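You operate a simulated robot arm through the tools that you are given. There is no shell and no other tool.

You are at the controls of a simulated robot arm. One attempt, no reset.

TASK
Turn the loose cream star wheel to 1 and tighten it.
Fine: washer one is off, leave it off; open the outfeed cover, tighten the black star knob, then shut the cover.

Only the result counts: the job must be done as asked and must still hold three seconds after the hand-in. Knocking over, shifting, dropping, spilling or breaking anything else fails it. A push-on lid holds only when it is set on centred and level and pressed home; a screw cap is set on level and turned clockwise until tight.

THE ROBOT
A 6-joint arm with a four-finger gripper, fixed in place. Base frame: the origin is on the floor under the middle of its stand, x ahead of it, y to its left, z up. Lengths are in cm, angles in rad, forces in N, time in s.
It reaches about 104.1 cm from its shoulder. Its first joint turns from -2.897 to 2.897 rad. Payload 3.67 kg.
The tool frame sits at the grasp point between the pads (the TCP): z along the fingers, y along the line on which they close. The tips reach 2.8 cm beyond it. The gripper opens to 11.2 cm; its body begins 7.3 cm behind the TCP.
Orientation is that of the tool frame in the base frame, as [roll, pitch, yaw] about the fixed x, y, z axes, in that order (R = Rz(yaw) Ry(pitch) Rx(roll)). With the fingers straight down and closing along the base's y, the tool's x points along the base's -x, its y along +y and its z along -z.

THE INTERFACE
- The arm moves only by the tool jog_arm. Its argument "series" is a list that holds one entry, the list of rows, each a list of 7 numbers: the shift along the base's x, y, z in cm, then the turn, a rotation vector about the base's x, y, z in rad, then the gripper command, from -1 (shut) to 1 (fully open), values between in proportion. In form: [[[tx, ty, tz, wx, wy, wz, grip], ...]]. A call has 1 to 20 rows; each row is the pose to reach, as a shift and turn from the pose commanded when the call began. Rows are played at 5 a second. More than 5 cm and 0.15 rad between two rows, or a gripper value outside its range, and nothing of the call is played. Where a pose cannot be reached the arm comes as near as it can. A force on the tool above 40 N (or 10 N above the force at the start of the call, whichever is more), or a blocked arm, ends the call early, and 0.2 s more pass. Each finger travels about 10.25 cm/s and halts on what it meets, pressing with about 29 N; the grip force reading is that of the motor and also rises with nothing between the fingers. The clock runs only during rows and for 0.2 s after the last one: add rows that repeat a pose to give the fingers time. It gives the time, the measured TCP pose, the force on the tool (base axes), the opening and the grip force at its end, in the units of the frame above (readings bear some noise), with the torque about the TCP (base axes, N m) and any sound that the robot's microphone picked up.
- Cameras (640 x 400 px; columns grow to the right, rows downward): "scene" is now at [9.46, 27, 134.55]; the picture's right is [0.59, -0.81, 0.00], its down [-0.34, -0.25, -0.91] and it looks along [0.73, 0.54, -0.42] (base axes); focal length 255 px, centre (320, 200). "wrist" rides on the gripper at [6, -1.8, -10.4] in the tool frame; the picture's right is [0.29, 0.96, 0.00], its down [-0.80, 0.24, -0.55] and it looks along [-0.53, 0.16, 0.83] (tool axes); focal length 234 px, centre (320, 200). There is no depth. A picture from a camera that has moved, and an enlarged one, comes with that camera's place and axes in the base frame and with its lens.
- capture(camera): a new picture of that camera. No time passes.
- pan_tilt(pan, tilt): turns the head with the scene camera to pan (to the left, within 2.496 rad either way) and tilt (down, from -0.506 to 1.204), counted from straight ahead of the robot. It gives what a move gives.
- close_up(camera, box): a new picture of the part [left, top, right, bottom] of that camera's present view, enlarged. No time passes.
- close_job(): hands the job in; it is judged then, once.

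Nothing tells you positions but the pictures and the camera data. Unless the task says otherwise, let go and move clear before handing in.

The tools are called after "Emit:" as a command line: name --argument value ..., lists and objects as JSON in quotes. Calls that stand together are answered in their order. jog_arm: Moves the arm, as the interface text tells. Its arguments: {"type":"object","properties":{"series":{"type":"array"}},"required":["series"]} The other tools are called the same way: pan_tilt (pan, tilt) turns the head that bears the scene camera; capture (camera) takes a picture; close_up (camera, box) takes an enlarged picture of a part of a camera's view; close_job () hands the job in.

At the start:

```text
t: 0.0
eef_pos: [24.71, 48.47, 122.99]
tool_rot: [-3.14, -0.003, -3.141]
wrist_force: [-0.7, -0.1, -0.3]
wrist_torque: [-0.06, -0.01, -0.01]
finger_gap: 11.21
finger_force: 0.1
head pan, tilt (commanded): [0.634, 0.436]
```

scene: 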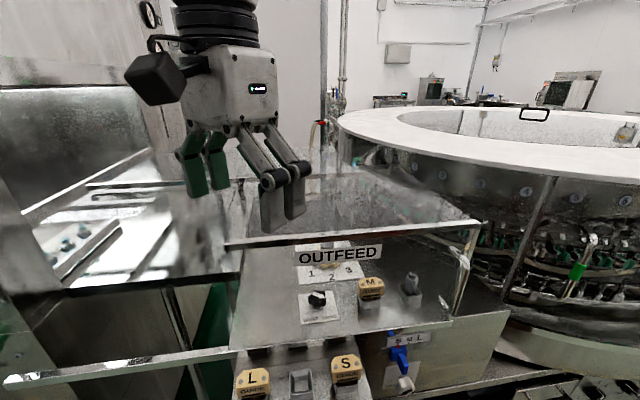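
wrist: 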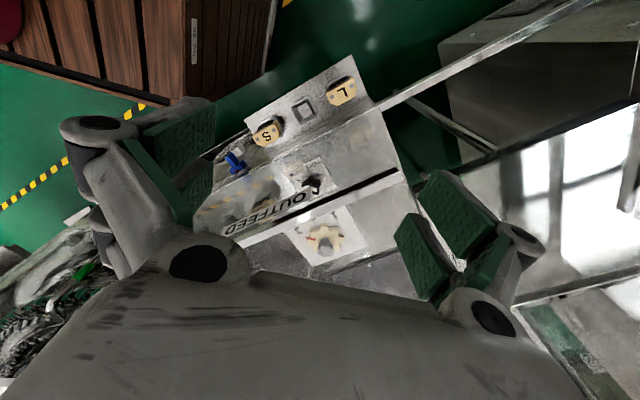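

I see an outfeed cover (clear/metal lid labelled OUTFEED) over a cream star wheel with a 1-2-3 scale, and a black star knob in front. I'll take enlarged pictures first to understand the layout.

Emit:
close_up --camera "scene" --box '[220, 160, 500, 335]'

Emit:
close_up --camera "scene" --box '[220, 300, 460, 400]'

Emit:
close_up --camera "wrist" --box '[190, 50, 450, 290]'

Emit:
close_up --camera "wrist" --box '[270, 150, 390, 270]'

```text
2.29 times, centred on (360, 248) of scene
camera zoom: at [9.46, 27.0, 134.55], right [0.59, -0.81, 0.0], down [-0.34, -0.25, -0.91], along [0.73, 0.54, -0.42], focal length 582 px, centre (229, 91)
```

zoom: 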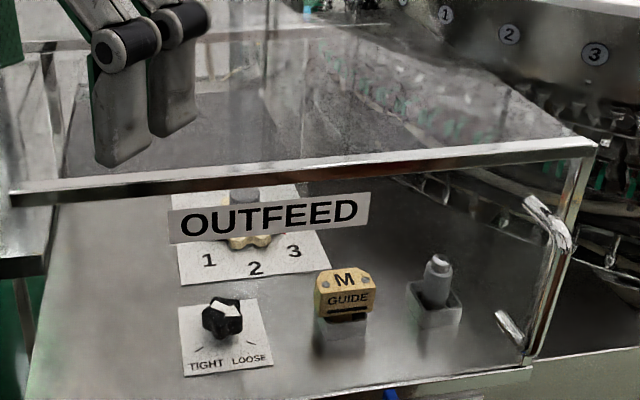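

```text
2.67 times, centred on (340, 350) of scene
camera zoom: at [9.46, 27.0, 134.55], right [0.59, -0.81, 0.0], down [-0.34, -0.25, -0.91], along [0.73, 0.54, -0.42], focal length 679 px, centre (267, -200)
```

zoom: 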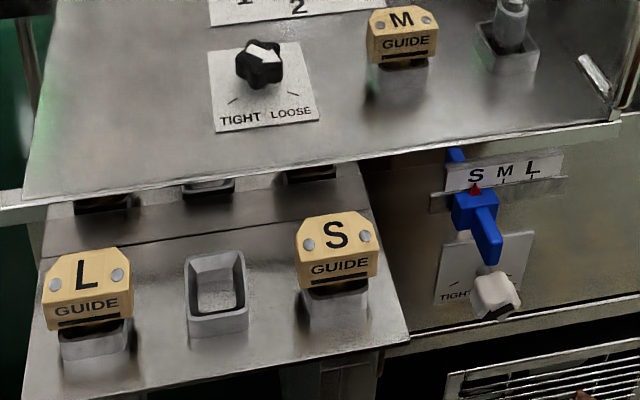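

```text
1.67 times, centred on (320, 170) of wrist
camera zoom: at [18.83, 46.81, 133.4], right [-0.29, 0.96, 0.0], down [0.8, 0.24, 0.55], along [0.53, 0.16, -0.83], focal length 390 px, centre (320, 250)
```

zoom: 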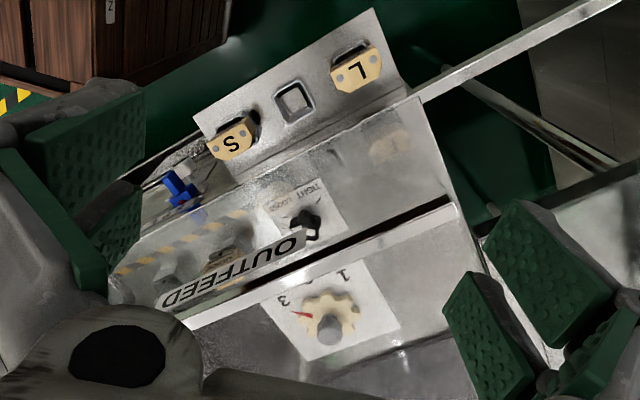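

```text
3.33 times, centred on (330, 210) of wrist
camera zoom: at [18.83, 46.81, 133.4], right [-0.29, 0.96, 0.0], down [0.8, 0.24, 0.55], along [0.53, 0.16, -0.83], focal length 781 px, centre (287, 167)
```

zoom: 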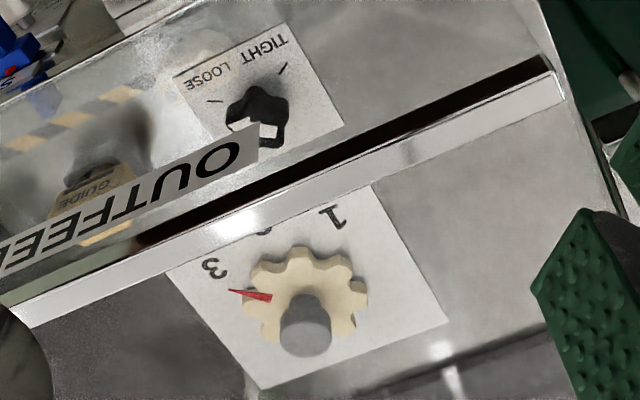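

The cream wheel (pointer at 3, near (57, 60, 95)) and the black TIGHT/LOOSE knob (near (42, 52, 92)) both seem to lie under a clear hinged cover whose front top bar is near z≈108. I'll turn the head to see the cover's handle and hinges better.

Emit:
pan_tilt --pan 0.5 --tilt 0.75

Emit:
capture --camera "scene"

Emit:
close_up --camera "scene" --box '[200, 80, 420, 220]'

Emit:
close_up --camera "scene" --box '[340, 60, 500, 200]'

```text
t: 0.8
eef_pos: [24.67, 48.56, 123.01]
tool_rot: [3.141, -0.001, -3.142]
wrist_force: [0.5, 0.2, -0.3]
wrist_torque: [0.04, 0.03, 0.01]
finger_gap: 11.24
finger_force: 0.1
head pan, tilt (commanded): [0.499, 0.75]
```

```text
taken
camera scene: at [9.31, 25.52, 131.79], right [0.48, -0.88, 0.0], down [-0.6, -0.33, -0.73], along [0.64, 0.35, -0.68], focal length 255 px, centre (320, 200)
```

scene: 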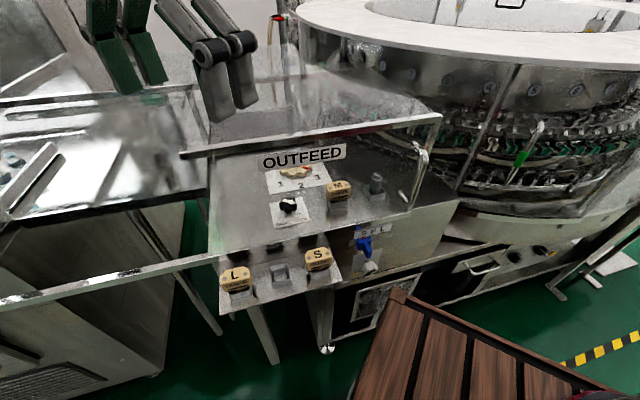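

```text
2.86 times, centred on (310, 150) of scene
camera zoom: at [9.31, 25.52, 131.79], right [0.48, -0.88, 0.0], down [-0.6, -0.33, -0.73], along [0.64, 0.35, -0.68], focal length 728 px, centre (349, 343)
```

zoom: 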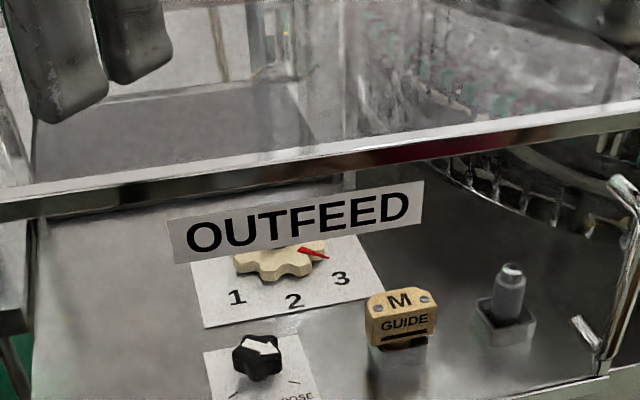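

```text
2.86 times, centred on (420, 130) of scene
camera zoom: at [9.31, 25.52, 131.79], right [0.48, -0.88, 0.0], down [-0.6, -0.33, -0.73], along [0.64, 0.35, -0.68], focal length 728 px, centre (34, 400)
```

zoom: 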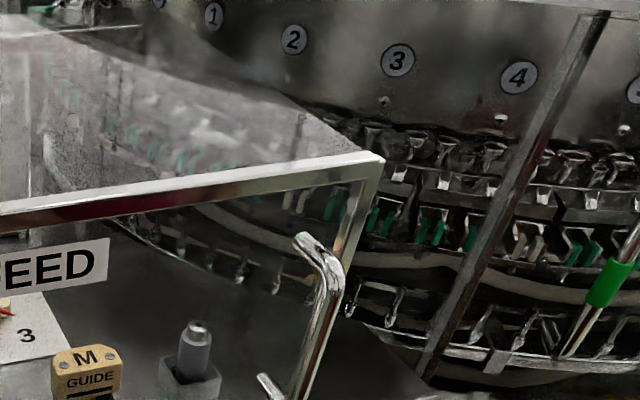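

The front clear panel seems to carry a D-handle on its right post, so it may be a side-hinged or lift-up door. I'll swing the arm to the right at height to get a second viewpoint with the wrist camera.

Emit:
jog_arm --series '[[[0, -2, 2, 0, 0, 0.1, 1], [0, -6, 4, 0, 0, 0.2, 1], [0, -10, 5, 0, 0, 0.3, 1], [0, -14, 5, 0, 0, 0.4, 1], [0, -18, 5, 0, 0, 0.5, 1], [0, -22, 5, 0, 0, 0.5, 1], [0, -26, 5, 0, 0, 0.5, 1], [0, -30, 5, 0, 0, 0.5, 1], [0, -30, 5, 0, 0, 0.5, 1]]]'

Emit:
capture --camera "wrist"

Emit:
capture --camera "scene"

```text
t: 2.8
eef_pos: [24.54, 18.51, 127.97]
tool_rot: [-3.141, -0.002, -2.64]
wrist_force: [-0.4, 0.3, 0.5]
wrist_torque: [-0.01, -0.02, 0.01]
finger_gap: 11.19
finger_force: 0.1
head pan, tilt (commanded): [0.499, 0.75]
```

```text
taken
camera wrist: at [20.16, 14.08, 138.29], right [-0.71, 0.7, 0.0], down [0.59, 0.59, 0.55], along [0.39, 0.39, -0.83], focal length 234 px, centre (320, 200)
```

wrist: 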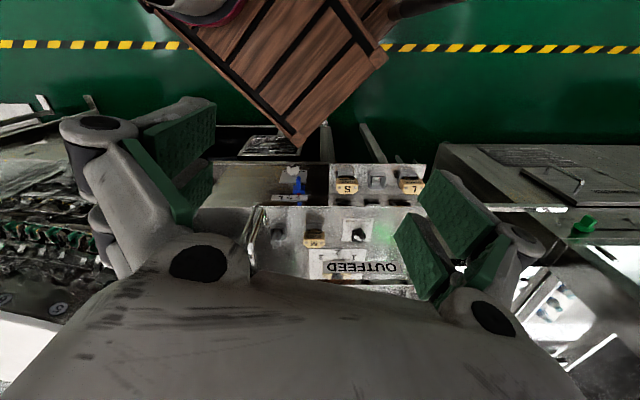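

```text
taken
camera scene: at [9.31, 25.51, 131.78], right [0.48, -0.88, 0.0], down [-0.6, -0.33, -0.73], along [0.64, 0.35, -0.68], focal length 255 px, centre (320, 200)
```

scene: 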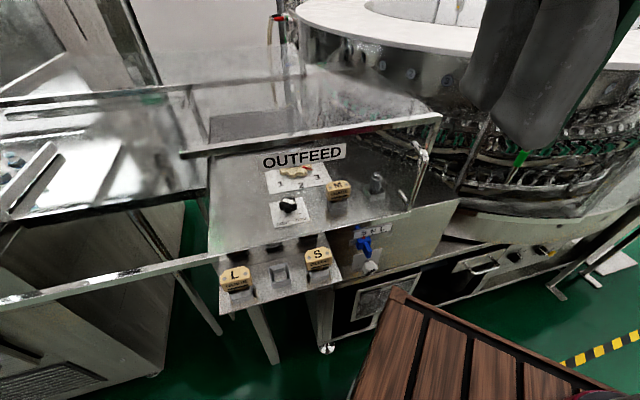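

Now the wrist camera sees the cover from another side. I'll enlarge the parts around the handle and the left edge in both views.

Emit:
close_up --camera "wrist" --box '[220, 150, 440, 290]'

Emit:
close_up --camera "wrist" --box '[235, 190, 315, 270]'

Emit:
close_up --camera "scene" --box '[160, 100, 320, 240]'

Emit:
close_up --camera "scene" --box '[180, 60, 460, 240]'

```text
2.86 times, centred on (330, 220) of wrist
camera zoom: at [20.16, 14.08, 138.29], right [-0.71, 0.7, 0.0], down [0.59, 0.59, 0.55], along [0.39, 0.39, -0.83], focal length 669 px, centre (291, 143)
```

zoom: 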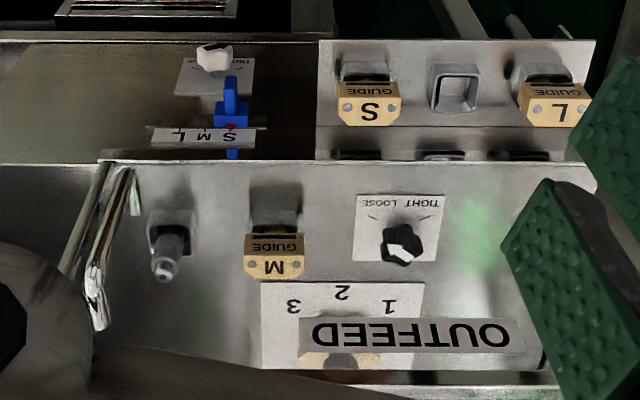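

```text
5.00 times, centred on (275, 230) of wrist
camera zoom: at [20.16, 14.08, 138.29], right [-0.71, 0.7, 0.0], down [0.59, 0.59, 0.55], along [0.39, 0.39, -0.83], focal length 1171 px, centre (545, 50)
```

zoom: 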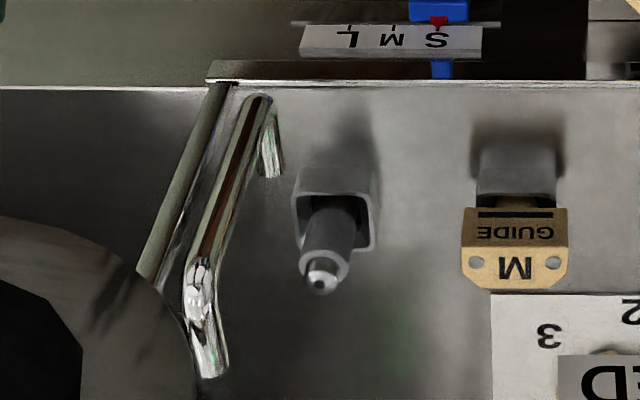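

```text
2.86 times, centred on (240, 170) of scene
camera zoom: at [9.31, 25.51, 131.78], right [0.48, -0.88, 0.0], down [-0.6, -0.33, -0.73], along [0.64, 0.35, -0.68], focal length 728 px, centre (549, 286)
```

zoom: 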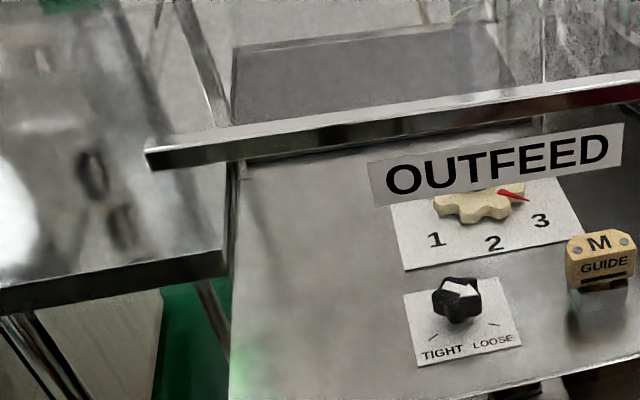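

```text
2.22 times, centred on (320, 150) of scene
camera zoom: at [9.31, 25.51, 131.78], right [0.48, -0.88, 0.0], down [-0.6, -0.33, -0.73], along [0.64, 0.35, -0.68], focal length 566 px, centre (320, 311)
```

zoom: 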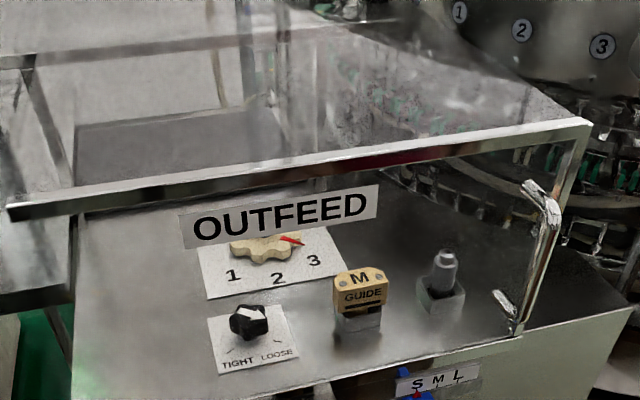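

The machine's front appears turned about 45° (forward ≈ (0.71,0.71), left ≈ (-0.71,0.71)), the D-handle's vertical bar stands near (52.4, 27.5) from z≈94 to 106. I'll tilt the wrist to look more horizontally at the front panel and find its hinge side.

Emit:
jog_arm --series '[[[0, 0, 0, 0, 0, 0.14, 1], [0, 0, 0, 0, 0, 0.285, 1], [0, 0, 0, 0, 0, 0.285, 1]]]'

Emit:
jog_arm --series '[[[0, 0, -2, 0.09, -0.09, 0, 1], [-1, -1, -4, 0.18, -0.18, 0, 1], [-1.5, -1.5, -6, 0.28, -0.28, 0, 1], [-2, -2, -8, 0.36, -0.36, 0, 1], [-2, -2, -10, 0.42, -0.42, 0, 1], [-2, -2, -10, 0.42, -0.42, 0, 1]]]'

Emit:
capture --camera "wrist"

```text
t: 3.6
eef_pos: [24.69, 18.56, 128.08]
tool_rot: [3.14, -0.002, -2.354]
wrist_force: [0.2, -0.3, 0.5]
wrist_torque: [-0.06, 0.03, -0.01]
finger_gap: 11.2
finger_force: 0.1
head pan, tilt (commanded): [0.499, 0.75]
```

```text
t: 5.0
eef_pos: [22.73, 16.28, 117.83]
tool_rot: [3.138, 0.594, -2.356]
wrist_force: [0.5, 0.2, -0.5]
wrist_torque: [-0.01, -0.03, -0.02]
finger_gap: 11.17
finger_force: 0.1
head pan, tilt (commanded): [0.499, 0.75]
```

```text
taken
camera wrist: at [16.44, 7.49, 123.11], right [-0.85, 0.51, -0.16], down [0.08, 0.42, 0.91], along [0.53, 0.75, -0.39], focal length 234 px, centre (320, 200)
```

wrist: 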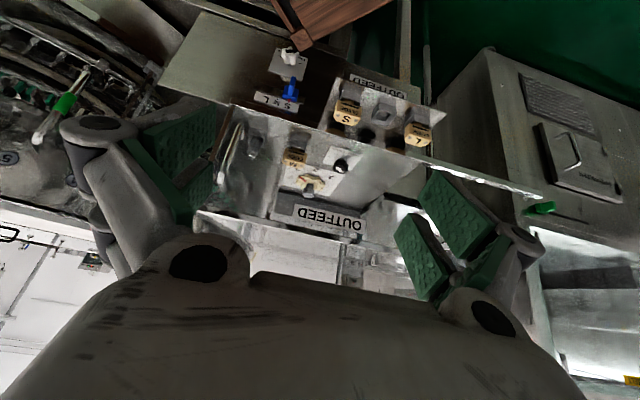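

The wrist picture (upside down) shows the whole front. I'll enlarge it to study the panel, bar and hinge.

Emit:
close_up --camera "wrist" --box '[180, 60, 440, 290]'

Emit:
close_up --camera "wrist" --box '[190, 100, 290, 240]'

Emit:
close_up --camera "wrist" --box '[340, 90, 440, 290]'

Emit:
close_up --camera "wrist" --box '[260, 130, 380, 240]'

```text
1.74 times, centred on (310, 175) of wrist
camera zoom: at [16.44, 7.49, 123.11], right [-0.85, 0.51, -0.16], down [0.08, 0.42, 0.91], along [0.53, 0.75, -0.39], focal length 407 px, centre (337, 244)
```

zoom: 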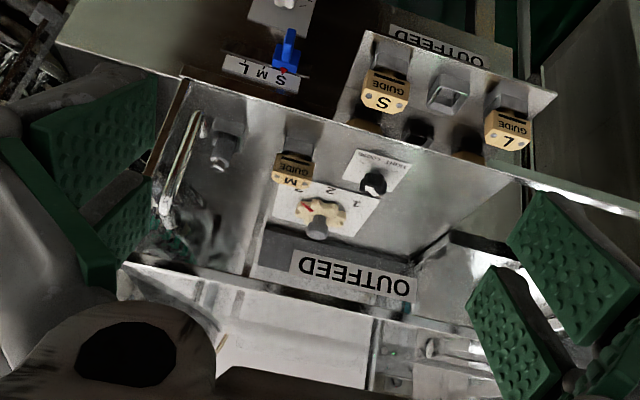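

```text
2.86 times, centred on (240, 170) of wrist
camera zoom: at [16.44, 7.49, 123.11], right [-0.85, 0.51, -0.16], down [0.08, 0.42, 0.91], along [0.53, 0.75, -0.39], focal length 669 px, centre (549, 286)
```

zoom: 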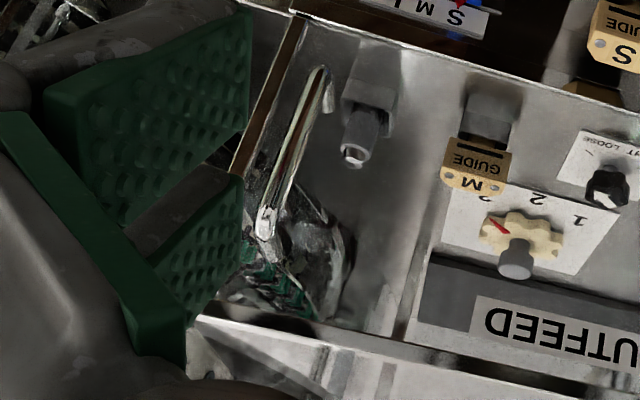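

```text
2.00 times, centred on (390, 190) of wrist
camera zoom: at [16.44, 7.49, 123.11], right [-0.85, 0.51, -0.16], down [0.08, 0.42, 0.91], along [0.53, 0.75, -0.39], focal length 468 px, centre (180, 220)
```

zoom: 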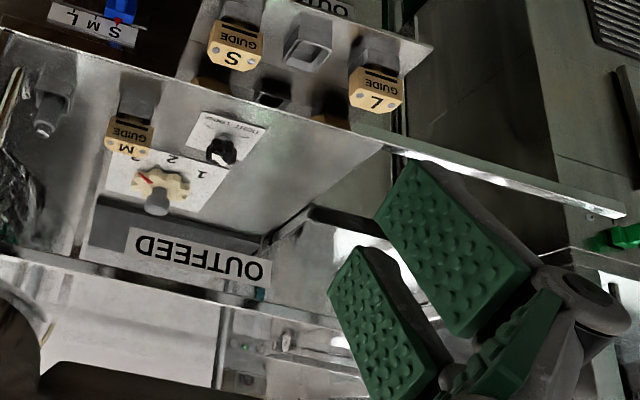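

```text
3.64 times, centred on (320, 185) of wrist
camera zoom: at [16.44, 7.49, 123.11], right [-0.85, 0.51, -0.16], down [0.08, 0.42, 0.91], along [0.53, 0.75, -0.39], focal length 852 px, centre (320, 254)
```

zoom: 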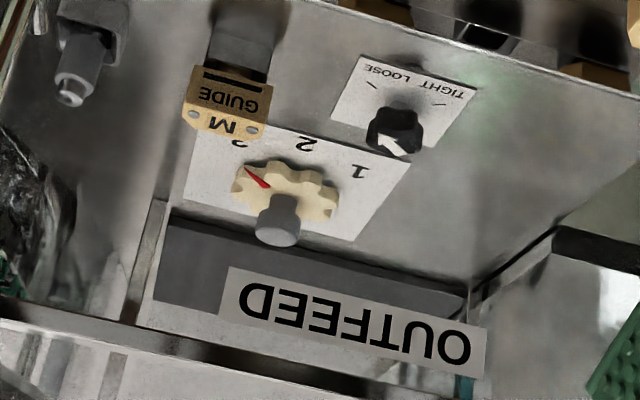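

The cover seems to be a glass front plus a glass top framed by the bar at z≈112 (plane about 60 cm forward), handle at its right end; the hinge may be at the back or left. I'll check the rear edges of the cover with the head camera.

Emit:
pan_tilt --pan 0.75 --tilt 0.55

Emit:
capture --camera "scene"

Emit:
close_up --camera "scene" --box '[230, 60, 400, 200]'

Emit:
close_up --camera "scene" --box '[350, 60, 520, 200]'

Emit:
close_up --camera "scene" --box '[200, 120, 520, 320]'

```text
t: 5.8
eef_pos: [22.68, 16.36, 118.04]
tool_rot: [3.141, 0.593, -2.354]
wrist_force: [0.4, -0.1, -0.2]
wrist_torque: [-0.01, 0.04, 0.03]
finger_gap: 11.21
finger_force: 0.0
head pan, tilt (commanded): [0.75, 0.55]
```

```text
taken
camera scene: at [8.61, 27.65, 133.51], right [0.68, -0.73, 0.0], down [-0.38, -0.36, -0.85], along [0.62, 0.58, -0.52], focal length 255 px, centre (320, 200)
```

scene: 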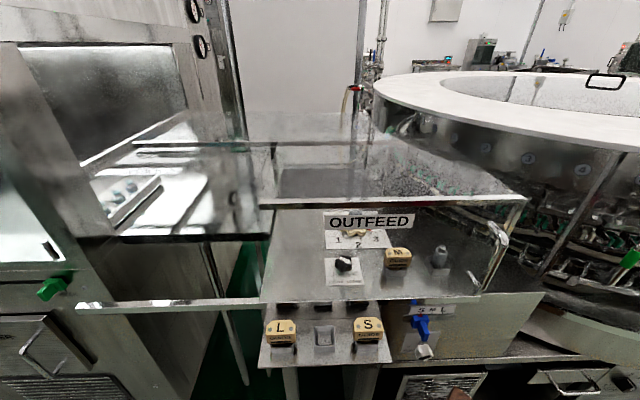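

```text
2.86 times, centred on (315, 130) of scene
camera zoom: at [8.61, 27.65, 133.51], right [0.68, -0.73, 0.0], down [-0.38, -0.36, -0.85], along [0.62, 0.58, -0.52], focal length 728 px, centre (334, 400)
```

zoom: 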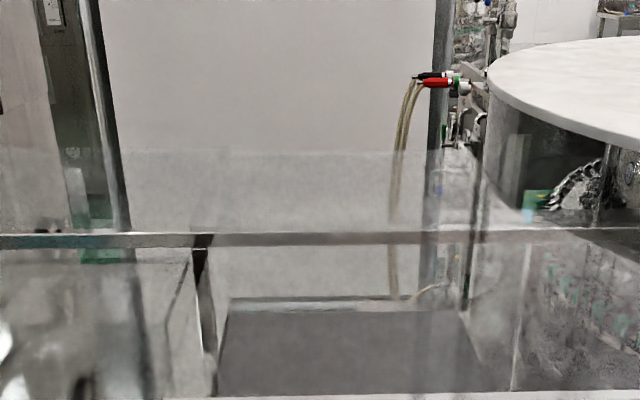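

```text
2.86 times, centred on (435, 130) of scene
camera zoom: at [8.61, 27.65, 133.51], right [0.68, -0.73, 0.0], down [-0.38, -0.36, -0.85], along [0.62, 0.58, -0.52], focal length 728 px, centre (-9, 400)
```

zoom: 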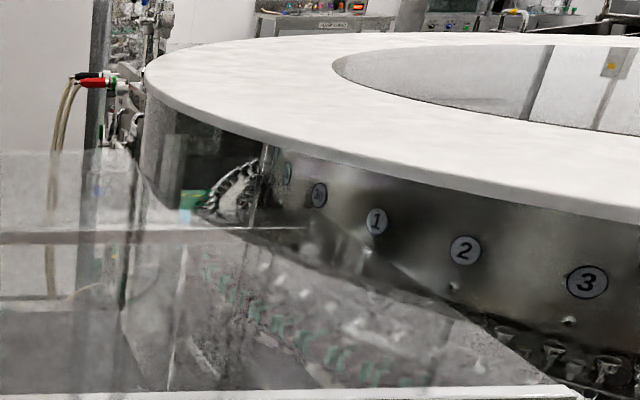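

```text
2.00 times, centred on (360, 220) of scene
camera zoom: at [8.61, 27.65, 133.51], right [0.68, -0.73, 0.0], down [-0.38, -0.36, -0.85], along [0.62, 0.58, -0.52], focal length 509 px, centre (240, 160)
```

zoom: 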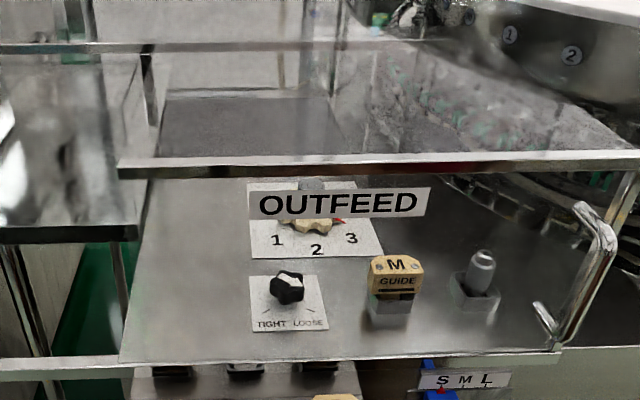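

The rear bar (about 88 cm forward, z≈112) with its post looks like the hinge line of a lift-up cover (glass top + glass front). I'll approach the D-handle with the fingers turned nearly horizontal, stopping short to check the alignment.

Emit:
jog_arm --series '[[[3, 0, -1, 0.06, -0.06, 0, 1], [6, 0, -3, 0.12, -0.12, 0, 1], [9, 0.5, -5, 0.18, -0.18, 0, 1], [12, 1, -7, 0.25, -0.25, 0, 1], [15, 1.5, -9, 0.31, -0.31, 0, 1], [18, 2, -11, 0.37, -0.37, 0, 1], [20.9, 2.3, -13, 0.424, -0.424, 0, 1], [20.9, 2.3, -14, 0.424, -0.424, 0, 1], [20.9, 2.3, -14, 0.424, -0.424, 0, 1]]]'

Emit:
capture --camera "scene"

Emit:
capture --camera "wrist"

```text
t: 7.8
eef_pos: [52.94, 33.6, 114.64]
tool_rot: [3.129, 1.203, -2.369]
wrist_force: [0.2, 0.1, 7.5]
wrist_torque: [-0.02, -0.04, 0.0]
finger_gap: 11.27
finger_force: 0.1
out of reach, approached as far as the arm can: row 1, 2, 3, 4, 5, 6, 7, 8, 9
head pan, tilt (commanded): [0.75, 0.55]
stopped in row 9: the force on the tool passed its limit at 46 N (the readings are from after the stop); the commanded pose is now the measured one
```

```text
taken
camera scene: at [8.59, 27.65, 133.52], right [0.68, -0.73, 0.0], down [-0.38, -0.36, -0.85], along [0.62, 0.58, -0.52], focal length 255 px, centre (320, 200)
```

scene: 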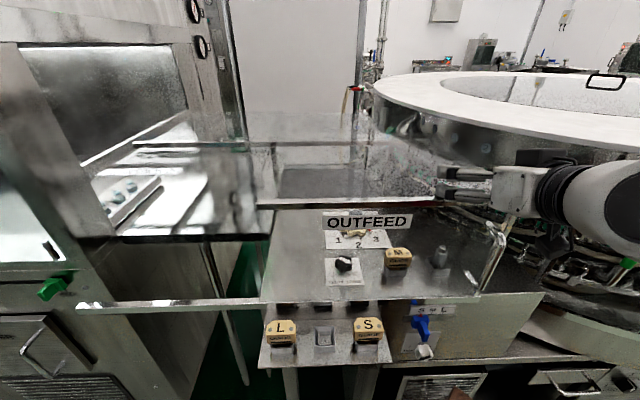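

```text
taken
camera wrist: at [45.83, 24.12, 112.72], right [-0.75, 0.61, -0.26], down [-0.33, 0.01, 0.94], along [0.57, 0.79, 0.2], focal length 234 px, centre (320, 200)
```

wrist: 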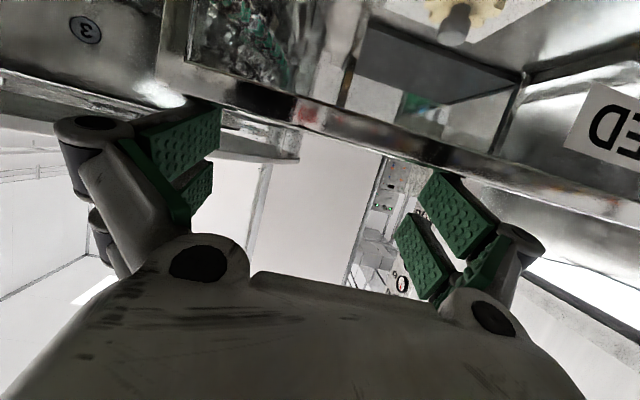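

The pose was out of reach and the fingers ended up resting lightly on the cover's top; nothing seems displaced. I'll lift straight up away from it first.

Emit:
jog_arm --series '[[[0, 0, 1.5, 0, 0, 0, 1], [0, 0, 4, 0, 0, 0, 1], [0, 0, 7, 0, 0, 0, 1], [0, 0, 9, 0, 0, 0, 1]]]'

Emit:
capture --camera "scene"

Emit:
close_up --camera "scene" --box '[200, 120, 540, 320]'

```text
t: 8.8
eef_pos: [53.02, 33.79, 123.53]
tool_rot: [3.13, 1.2, -2.369]
wrist_force: [0.3, -0.8, -0.3]
wrist_torque: [0.0, 0.01, 0.02]
finger_gap: 11.2
finger_force: 0.0
head pan, tilt (commanded): [0.75, 0.55]
```

```text
taken
camera scene: at [8.61, 27.67, 133.52], right [0.68, -0.73, 0.0], down [-0.38, -0.36, -0.85], along [0.62, 0.58, -0.52], focal length 255 px, centre (320, 200)
```

scene: 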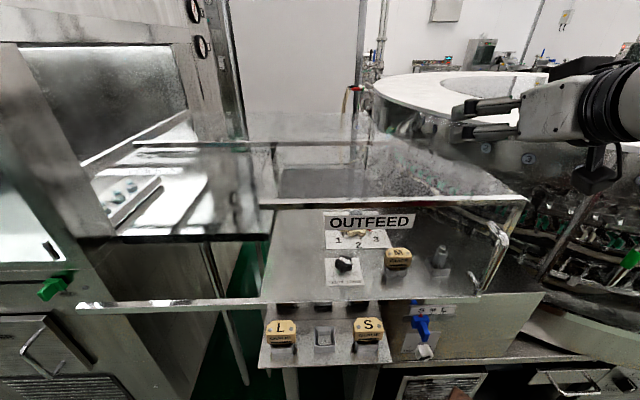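

```text
1.88 times, centred on (370, 220) of scene
camera zoom: at [8.61, 27.67, 133.52], right [0.68, -0.73, 0.0], down [-0.38, -0.36, -0.85], along [0.62, 0.58, -0.52], focal length 479 px, centre (226, 162)
```

zoom: 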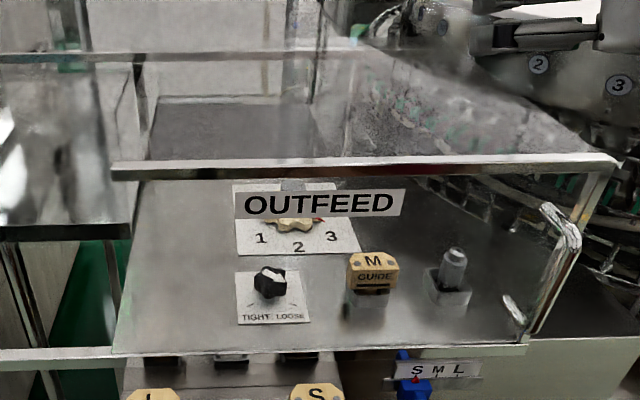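

Nothing moved. I'll back away from the cover at this height toward a spot in front of the handle, checking reach as I go.

Emit:
jog_arm --series '[[[-1.5, -3, 0, 0, 0, 0, 1], [-3, -6, 0, 0, 0, 0, 1], [-4.5, -9, 0, 0, 0, 0, 1], [-5.2, -11, 0, 0, 0, 0, 1], [-5.2, -11, 0, 0, 0, 0, 1]]]'

Emit:
capture --camera "wrist"

```text
t: 10.0
eef_pos: [48.41, 23.57, 125.11]
tool_rot: [3.132, 1.201, -2.371]
wrist_force: [0.6, 0.3, -0.3]
wrist_torque: [0.01, -0.01, 0.02]
finger_gap: 11.21
finger_force: 0.0
out of reach, approached as far as the arm can: row 2, 3, 4, 5
head pan, tilt (commanded): [0.75, 0.55]
```

```text
taken
camera wrist: at [41.18, 13.94, 123.22], right [-0.75, 0.61, -0.26], down [-0.33, 0.01, 0.94], along [0.58, 0.79, 0.19], focal length 234 px, centre (320, 200)
```

wrist: 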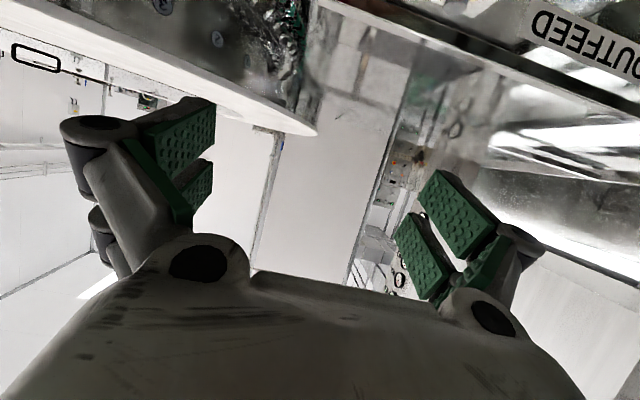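

The horizontal pose is at the edge of reach here, so I'll bring the fingers back to a steeper, downward-leaning pose (about 0.4 rad tilt) in front of the handle and look again.

Emit:
jog_arm --series '[[[0, 0, 0.5, -0.1, 0.1, 0, 1], [0, 0, 0.5, -0.2, 0.2, 0, 1], [0, 0, 0.5, -0.3, 0.3, 0, 1], [0, 0, 0.5, -0.4, 0.4, 0, 1], [0, 0, 0.5, -0.48, 0.48, 0, 1], [0, 0, 0.5, -0.566, 0.566, 0, 1], [0, 0, 0.5, -0.566, 0.566, 0, 1]]]'

Emit:
capture --camera "wrist"

Emit:
capture --camera "scene"

```text
t: 11.6
eef_pos: [47.02, 25.67, 124.87]
tool_rot: [2.895, 0.415, -2.466]
wrist_force: [-0.6, -0.3, -0.6]
wrist_torque: [0.03, 0.02, 0.01]
finger_gap: 11.21
finger_force: 0.1
out of reach, approached as far as the arm can: row 1, 2, 3, 4, 5, 6, 7
head pan, tilt (commanded): [0.75, 0.55]
```

```text
taken
camera wrist: at [42.44, 16.46, 131.28], right [-0.86, 0.5, 0.1], down [0.32, 0.38, 0.87], along [0.4, 0.78, -0.49], focal length 234 px, centre (320, 200)
```

wrist: 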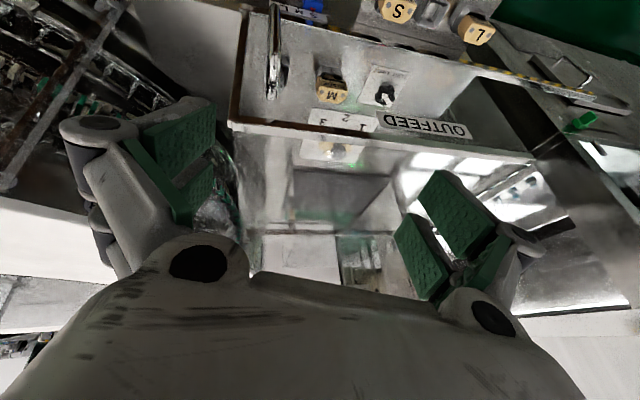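

```text
taken
camera scene: at [8.6, 27.67, 133.52], right [0.68, -0.73, 0.0], down [-0.38, -0.36, -0.85], along [0.62, 0.58, -0.52], focal length 255 px, centre (320, 200)
```

scene: 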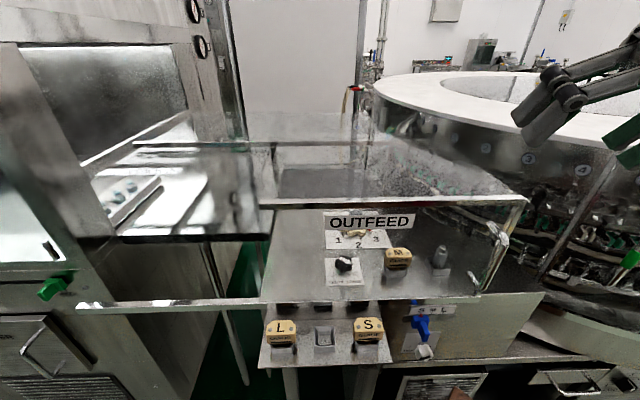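

Still limited near there. I'll go back to a plain fingers-down pose that was reachable before, to get the arm out of this awkward posture.

Emit:
jog_arm --series '[[[-2, -1, 2, -0.08, 0.08, 0, 1], [-4, -2, 4, -0.16, 0.16, 0, 1], [-6, -3, 5, -0.22, 0.22, 0, 1], [-8, -3, 6, -0.283, 0.283, 0, 1], [-10, -3, 6, -0.283, 0.283, 0, 1], [-12, -3, 6, -0.283, 0.283, 0, 1], [-12, -3, 6, -0.283, 0.283, 0, 1]]]'

Emit:
capture --camera "scene"

```text
t: 13.2
eef_pos: [40.24, 16.62, 129.24]
tool_rot: [2.862, 0.032, -2.451]
wrist_force: [-0.3, -0.1, -0.4]
wrist_torque: [0.01, 0.01, -0.01]
finger_gap: 11.22
finger_force: 0.1
out of reach, approached as far as the arm can: row 1, 2, 3, 4, 5, 6, 7
head pan, tilt (commanded): [0.75, 0.55]
```

```text
taken
camera scene: at [8.61, 27.66, 133.52], right [0.68, -0.73, 0.0], down [-0.38, -0.36, -0.85], along [0.62, 0.58, -0.52], focal length 255 px, centre (320, 200)
```

scene: 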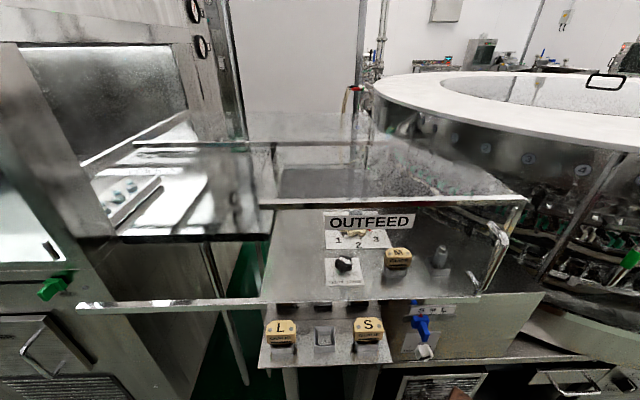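

I need to see the arm's own posture. I'll turn the head toward the arm.

Emit:
pan_tilt --pan -0.2 --tilt 0.3

Emit:
capture --camera "scene"

```text
t: 14.4
eef_pos: [40.21, 16.54, 129.32]
tool_rot: [2.861, 0.033, -2.452]
wrist_force: [0.1, 0.5, -0.1]
wrist_torque: [0.01, 0.0, 0.0]
finger_gap: 11.18
finger_force: 0.0
head pan, tilt (commanded): [-0.201, 0.3]
```

```text
taken
camera scene: at [11.18, 19.68, 135.81], right [-0.2, -0.98, 0.0], down [-0.29, 0.06, -0.96], along [0.94, -0.19, -0.3], focal length 255 px, centre (320, 200)
```

scene: 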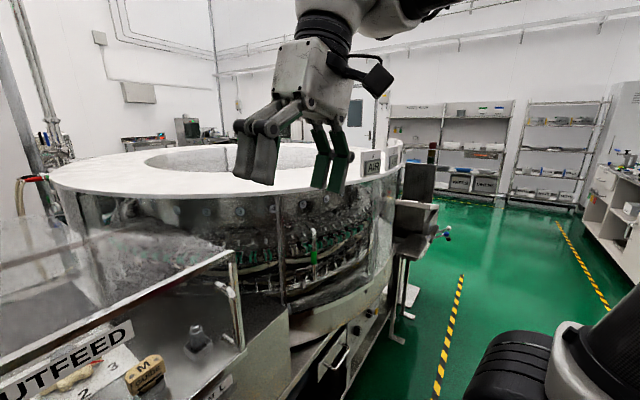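

Emit:
pan_tilt --pan -0.75 --tilt 0.25

Emit:
capture --camera "scene"

```text
t: 15.4
eef_pos: [40.21, 16.71, 129.15]
tool_rot: [2.861, 0.031, -2.453]
wrist_force: [-0.1, -0.5, -0.6]
wrist_torque: [-0.02, 0.02, 0.02]
finger_gap: 11.19
finger_force: 0.1
head pan, tilt (commanded): [-0.75, 0.25]
```

```text
taken
camera scene: at [8.87, 15.17, 136.29], right [-0.68, -0.73, 0.0], down [-0.18, 0.17, -0.97], along [0.71, -0.66, -0.25], focal length 255 px, centre (320, 200)
```

scene: 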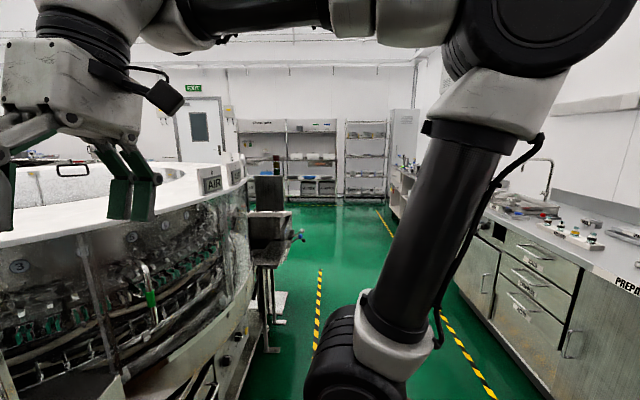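

The arm's elbow stands high at the right with the forearm running left; I probably got it into a cramped posture close to the base. I'll move the hand outward and to the right at height to relax it.

Emit:
jog_arm --series '[[[4, -2, 2, 0, 0, 0, 1], [8, -4, 4, 0, 0, 0, 1], [12, -6, 6, 0, 0, 0, 1], [16, -8, 8, 0, 0, 0, 1], [19, -10, 10, 0, 0, 0, 1], [19, -10, 10, 0, 0, 0, 1], [19, -10, 10, 0, 0, 0, 1]]]'

Emit:
capture --camera "scene"

```text
t: 17.0
eef_pos: [59.34, 6.42, 139.62]
tool_rot: [2.846, 0.041, -2.454]
wrist_force: [0.3, -0.1, 0.7]
wrist_torque: [-0.01, -0.03, 0.01]
finger_gap: 11.21
finger_force: 0.1
out of reach, approached as far as the arm can: row 4, 5, 6, 7
head pan, tilt (commanded): [-0.75, 0.25]
```

```text
taken
camera scene: at [8.86, 15.16, 136.29], right [-0.68, -0.73, 0.0], down [-0.18, 0.17, -0.97], along [0.71, -0.66, -0.25], focal length 255 px, centre (320, 200)
```

scene: 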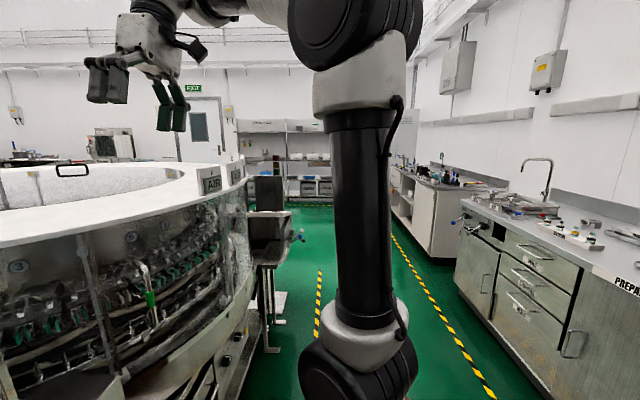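

The commanded pose follows the reached one, so only the hand's lean needs correcting. I'll level the hand (fingers straight down, aligned with the machine) here.

Emit:
jog_arm --series '[[[-2, 0, 0, -0.12, -0.075, 0.05, 1], [-4, 0, 0, -0.254, -0.156, 0.1, 1], [-4, 0, 0, -0.254, -0.156, 0.1, 1], [-4, 0, 0, -0.254, -0.156, 0.1, 1]]]'

Emit:
capture --camera "scene"

```text
refused: row 2 steps farther than a row can; nothing moved
```

```text
taken
camera scene: at [8.86, 15.16, 136.29], right [-0.68, -0.73, 0.0], down [-0.18, 0.17, -0.97], along [0.71, -0.66, -0.25], focal length 255 px, centre (320, 200)
```

scene: 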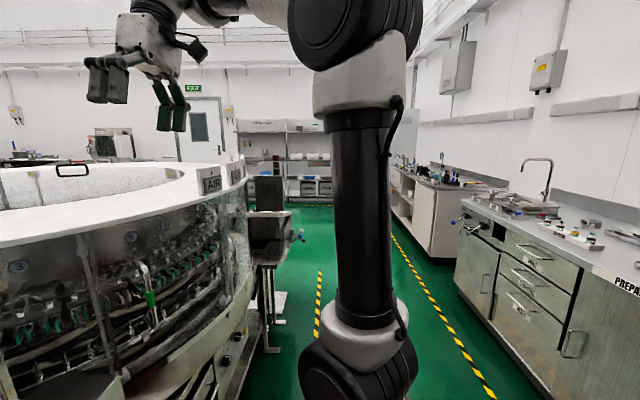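

The hand still leans slightly to the left; the step was just too large, so I'll split the levelling turn into smaller rows.

Emit:
jog_arm --series '[[[-1, 0, 0, -0.08, -0.05, 0.03, 1], [-2, 0, 0, -0.17, -0.1, 0.06, 1], [-3, 0, 0, -0.254, -0.156, 0.1, 1], [-4, 0, 0, -0.254, -0.156, 0.1, 1], [-4, 0, 0, -0.254, -0.156, 0.1, 1]]]'

Emit:
capture --camera "scene"

```text
t: 18.2
eef_pos: [55.17, 6.8, 142.8]
tool_rot: [2.918, 0.144, -2.368]
wrist_force: [0.3, 0.4, 0.1]
wrist_torque: [0.01, 0.01, 0.01]
finger_gap: 11.2
finger_force: 0.0
out of reach, approached as far as the arm can: row 1, 2, 3, 4, 5
head pan, tilt (commanded): [-0.75, 0.25]
```

```text
taken
camera scene: at [8.86, 15.17, 136.29], right [-0.68, -0.73, 0.0], down [-0.18, 0.17, -0.97], along [0.71, -0.66, -0.25], focal length 255 px, centre (320, 200)
```

scene: 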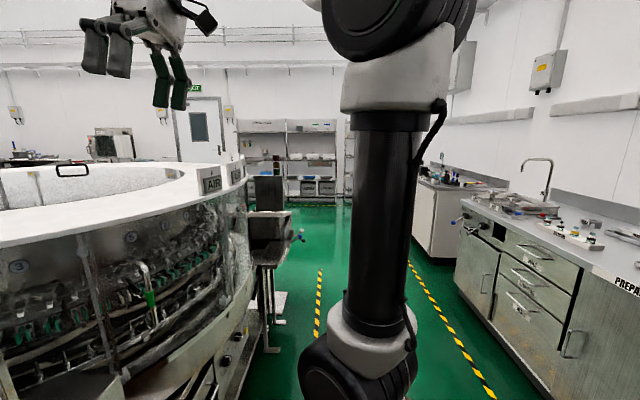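

I need to understand the arm's mounting; I'll look further down at its base.

Emit:
pan_tilt --pan -0.8 --tilt 0.95

Emit:
capture --camera "scene"

Emit:
pan_tilt --pan -0.5 --tilt -0.2

Emit:
capture --camera "scene"

```text
t: 19.2
eef_pos: [55.24, 6.76, 142.67]
tool_rot: [2.918, 0.145, -2.37]
wrist_force: [1.2, 0.2, -0.6]
wrist_torque: [0.04, 0.02, -0.02]
finger_gap: 11.22
finger_force: 0.0
head pan, tilt (commanded): [-0.799, 0.949]
```

```text
taken
camera scene: at [7.11, 16.32, 130.23], right [-0.72, -0.7, 0.0], down [-0.57, 0.58, -0.58], along [0.41, -0.42, -0.81], focal length 255 px, centre (320, 200)
```

scene: 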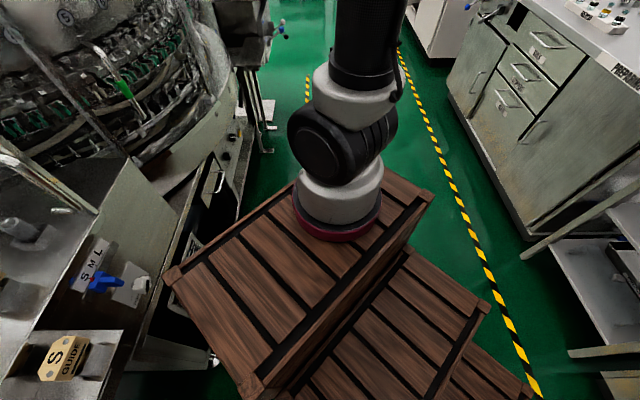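

```text
t: 20.6
eef_pos: [55.12, 6.8, 142.77]
tool_rot: [2.919, 0.144, -2.368]
wrist_force: [-1.0, -0.7, -0.9]
wrist_torque: [-0.02, 0.01, -0.03]
finger_gap: 11.2
finger_force: 0.1
head pan, tilt (commanded): [-0.499, -0.201]
```

```text
taken
camera scene: at [9.34, 17.55, 140.33], right [-0.48, -0.88, 0.0], down [0.17, -0.1, -0.98], along [0.86, -0.47, 0.2], focal length 255 px, centre (320, 200)
```

scene: 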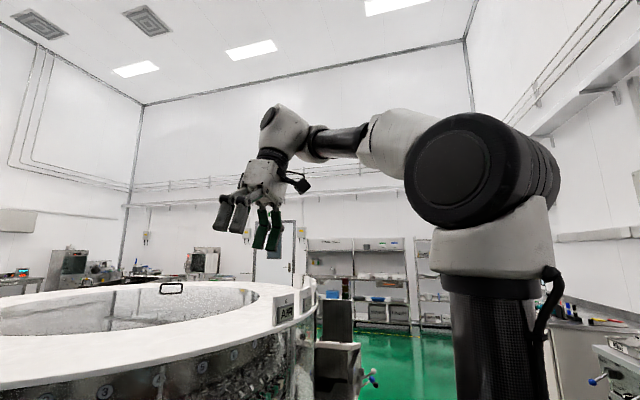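

The arm's base sits on the crate near (25, -8), so my 45° hand yaw probably ran the last joint into its limit. I'll turn the hand back toward its original yaw while moving over a roomier spot, then level it.

Emit:
jog_arm --series '[[[-3, 2, 0, 0, 0, -0.13, 1], [-6, 4, 0, 0, 0, -0.26, 1], [-9, 6, 0, 0, 0, -0.39, 1], [-12, 8, -1, 0, 0, -0.52, 1], [-15, 11, -2, 0, 0, -0.65, 1], [-18, 13, -4, 0, 0, -0.78, 1], [-20, 15, -6, 0, 0, -0.78, 1], [-20, 15, -6, 0, 0, -0.78, 1]]]'

Emit:
capture --camera "scene"

```text
t: 22.4
eef_pos: [34.67, 3.11, 135.73]
tool_rot: [2.902, 0.147, 3.132]
wrist_force: [-0.4, -0.3, 0.3]
wrist_torque: [-0.01, -0.01, -0.01]
finger_gap: 11.23
finger_force: 0.1
out of reach, approached as far as the arm can: row 3, 4, 5, 6, 7, 8
head pan, tilt (commanded): [-0.499, -0.201]
```

```text
taken
camera scene: at [9.33, 17.56, 140.34], right [-0.48, -0.88, 0.0], down [0.18, -0.1, -0.98], along [0.86, -0.47, 0.2], focal length 255 px, centre (320, 200)
```

scene: 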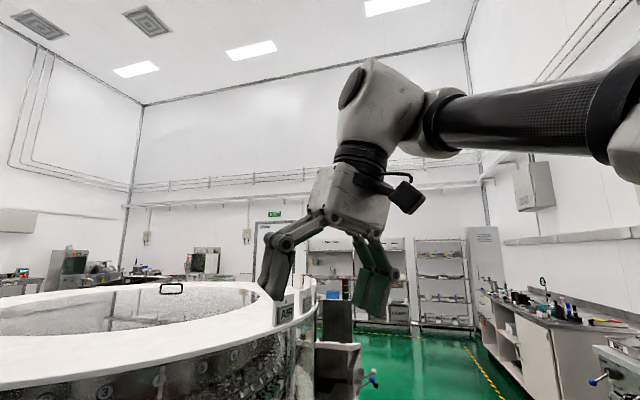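

The hand got blocked from moving left, so the arm has likely flipped to its other shoulder branch. I'll look at the whole arm again to judge its current posture.

Emit:
pan_tilt --pan -1.1 --tilt 0.2

Emit:
capture --camera "scene"

Emit:
pan_tilt --pan -0.9 --tilt 0.8

Emit:
capture --camera "scene"

```text
t: 23.4
eef_pos: [34.54, 3.21, 135.75]
tool_rot: [2.901, 0.147, 3.133]
wrist_force: [-0.4, -0.4, -1.2]
wrist_torque: [-0.01, -0.04, -0.02]
finger_gap: 11.18
finger_force: 0.0
head pan, tilt (commanded): [-1.1, 0.201]
```

```text
taken
camera scene: at [6.27, 13.24, 136.75], right [-0.89, -0.45, 0.0], down [-0.09, 0.18, -0.98], along [0.45, -0.87, -0.2], focal length 255 px, centre (320, 200)
```

scene: 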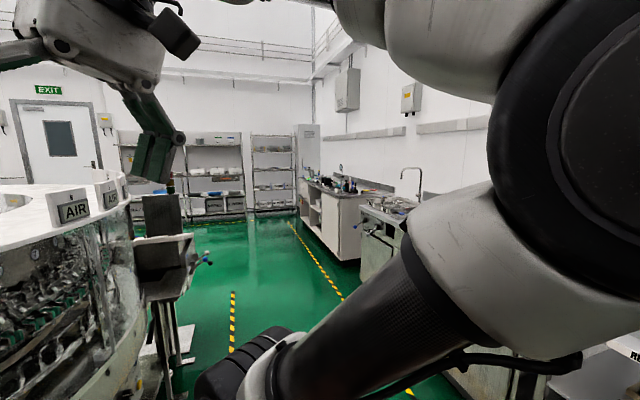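

```text
t: 24.4
eef_pos: [34.74, 3.24, 135.73]
tool_rot: [2.904, 0.147, 3.133]
wrist_force: [0.8, 1.0, 0.1]
wrist_torque: [-0.02, 0.01, 0.03]
finger_gap: 11.19
finger_force: 0.0
head pan, tilt (commanded): [-0.901, 0.799]
```

```text
taken
camera scene: at [7.04, 15.21, 131.39], right [-0.78, -0.62, 0.0], down [-0.44, 0.56, -0.7], along [0.43, -0.55, -0.72], focal length 255 px, centre (320, 200)
```

scene: 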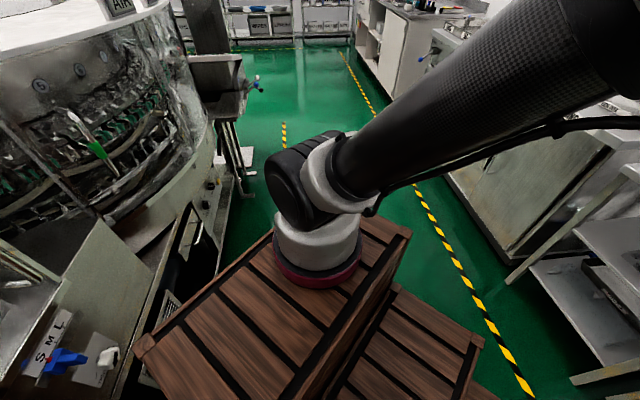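

I'll probe where the arm can move from here: outward along x first, staying high and clear of everything.

Emit:
jog_arm --series '[[[3, 0, 0, 0, 0, 0, 1], [6, 0, 0, 0, 0, 0, 1], [9, 0, 0, 0, 0, 0, 1], [12, 0, 0, 0, 0, 0, 1], [15, 0, 0, 0, 0, 0, 1], [15, 0, 0, 0, 0, 0, 1]]]'

Emit:
jog_arm --series '[[[0, 3, 0, 0, 0, 0, 1], [0, 6, 0, 0, 0, 0, 1], [0, 6, 0, 0, 0, 0, 1]]]'

Emit:
capture --camera "scene"

```text
t: 25.8
eef_pos: [49.01, 1.32, 135.87]
tool_rot: [2.882, 0.149, 3.13]
wrist_force: [-0.6, -0.7, 0.0]
wrist_torque: [-0.04, -0.03, 0.01]
finger_gap: 11.2
finger_force: 0.2
out of reach, approached as far as the arm can: row 1, 2, 3, 4, 5, 6
head pan, tilt (commanded): [-0.901, 0.799]
```

```text
t: 26.6
eef_pos: [48.34, 1.48, 135.48]
tool_rot: [2.881, 0.149, 3.13]
wrist_force: [0.6, -0.7, 0.5]
wrist_torque: [0.0, 0.0, -0.02]
finger_gap: 11.2
finger_force: 0.1
out of reach, approached as far as the arm can: row 1, 2, 3
head pan, tilt (commanded): [-0.901, 0.799]
```

```text
taken
camera scene: at [7.05, 15.21, 131.38], right [-0.78, -0.62, 0.0], down [-0.45, 0.56, -0.7], along [0.43, -0.55, -0.72], focal length 255 px, centre (320, 200)
```

scene: 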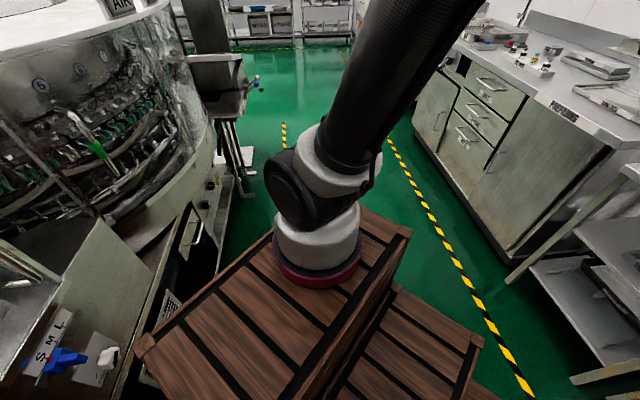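

The hand only slides along one line, which indicates the first joint is at its stop. I'll take another look at the arm from the head to be sure of its configuration.

Emit:
pan_tilt --pan -0.75 --tilt 0.1

Emit:
capture --camera "scene"

Emit:
capture --camera "wrist"

```text
t: 27.7
eef_pos: [48.26, 1.44, 135.48]
tool_rot: [2.881, 0.149, 3.131]
wrist_force: [0.0, 0.2, -0.2]
wrist_torque: [0.01, 0.01, -0.02]
finger_gap: 11.2
finger_force: 0.2
head pan, tilt (commanded): [-0.75, 0.099]
```

```text
taken
camera scene: at [8.76, 15.26, 137.68], right [-0.68, -0.73, 0.0], down [-0.07, 0.07, -0.99], along [0.73, -0.68, -0.1], focal length 255 px, centre (320, 200)
```

scene: 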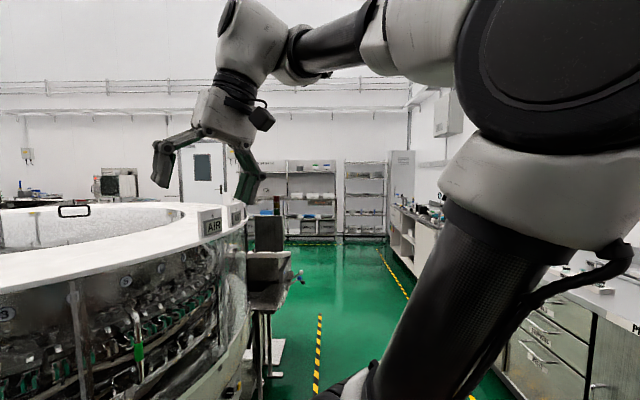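

```text
taken
camera wrist: at [41.03, -2.8, 144.05], right [-0.31, 0.93, 0.2], down [0.7, 0.08, 0.71], along [0.64, 0.36, -0.68], focal length 234 px, centre (320, 200)
```

wrist: 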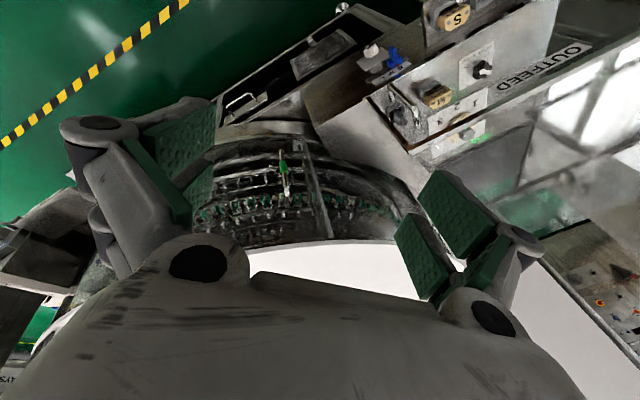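

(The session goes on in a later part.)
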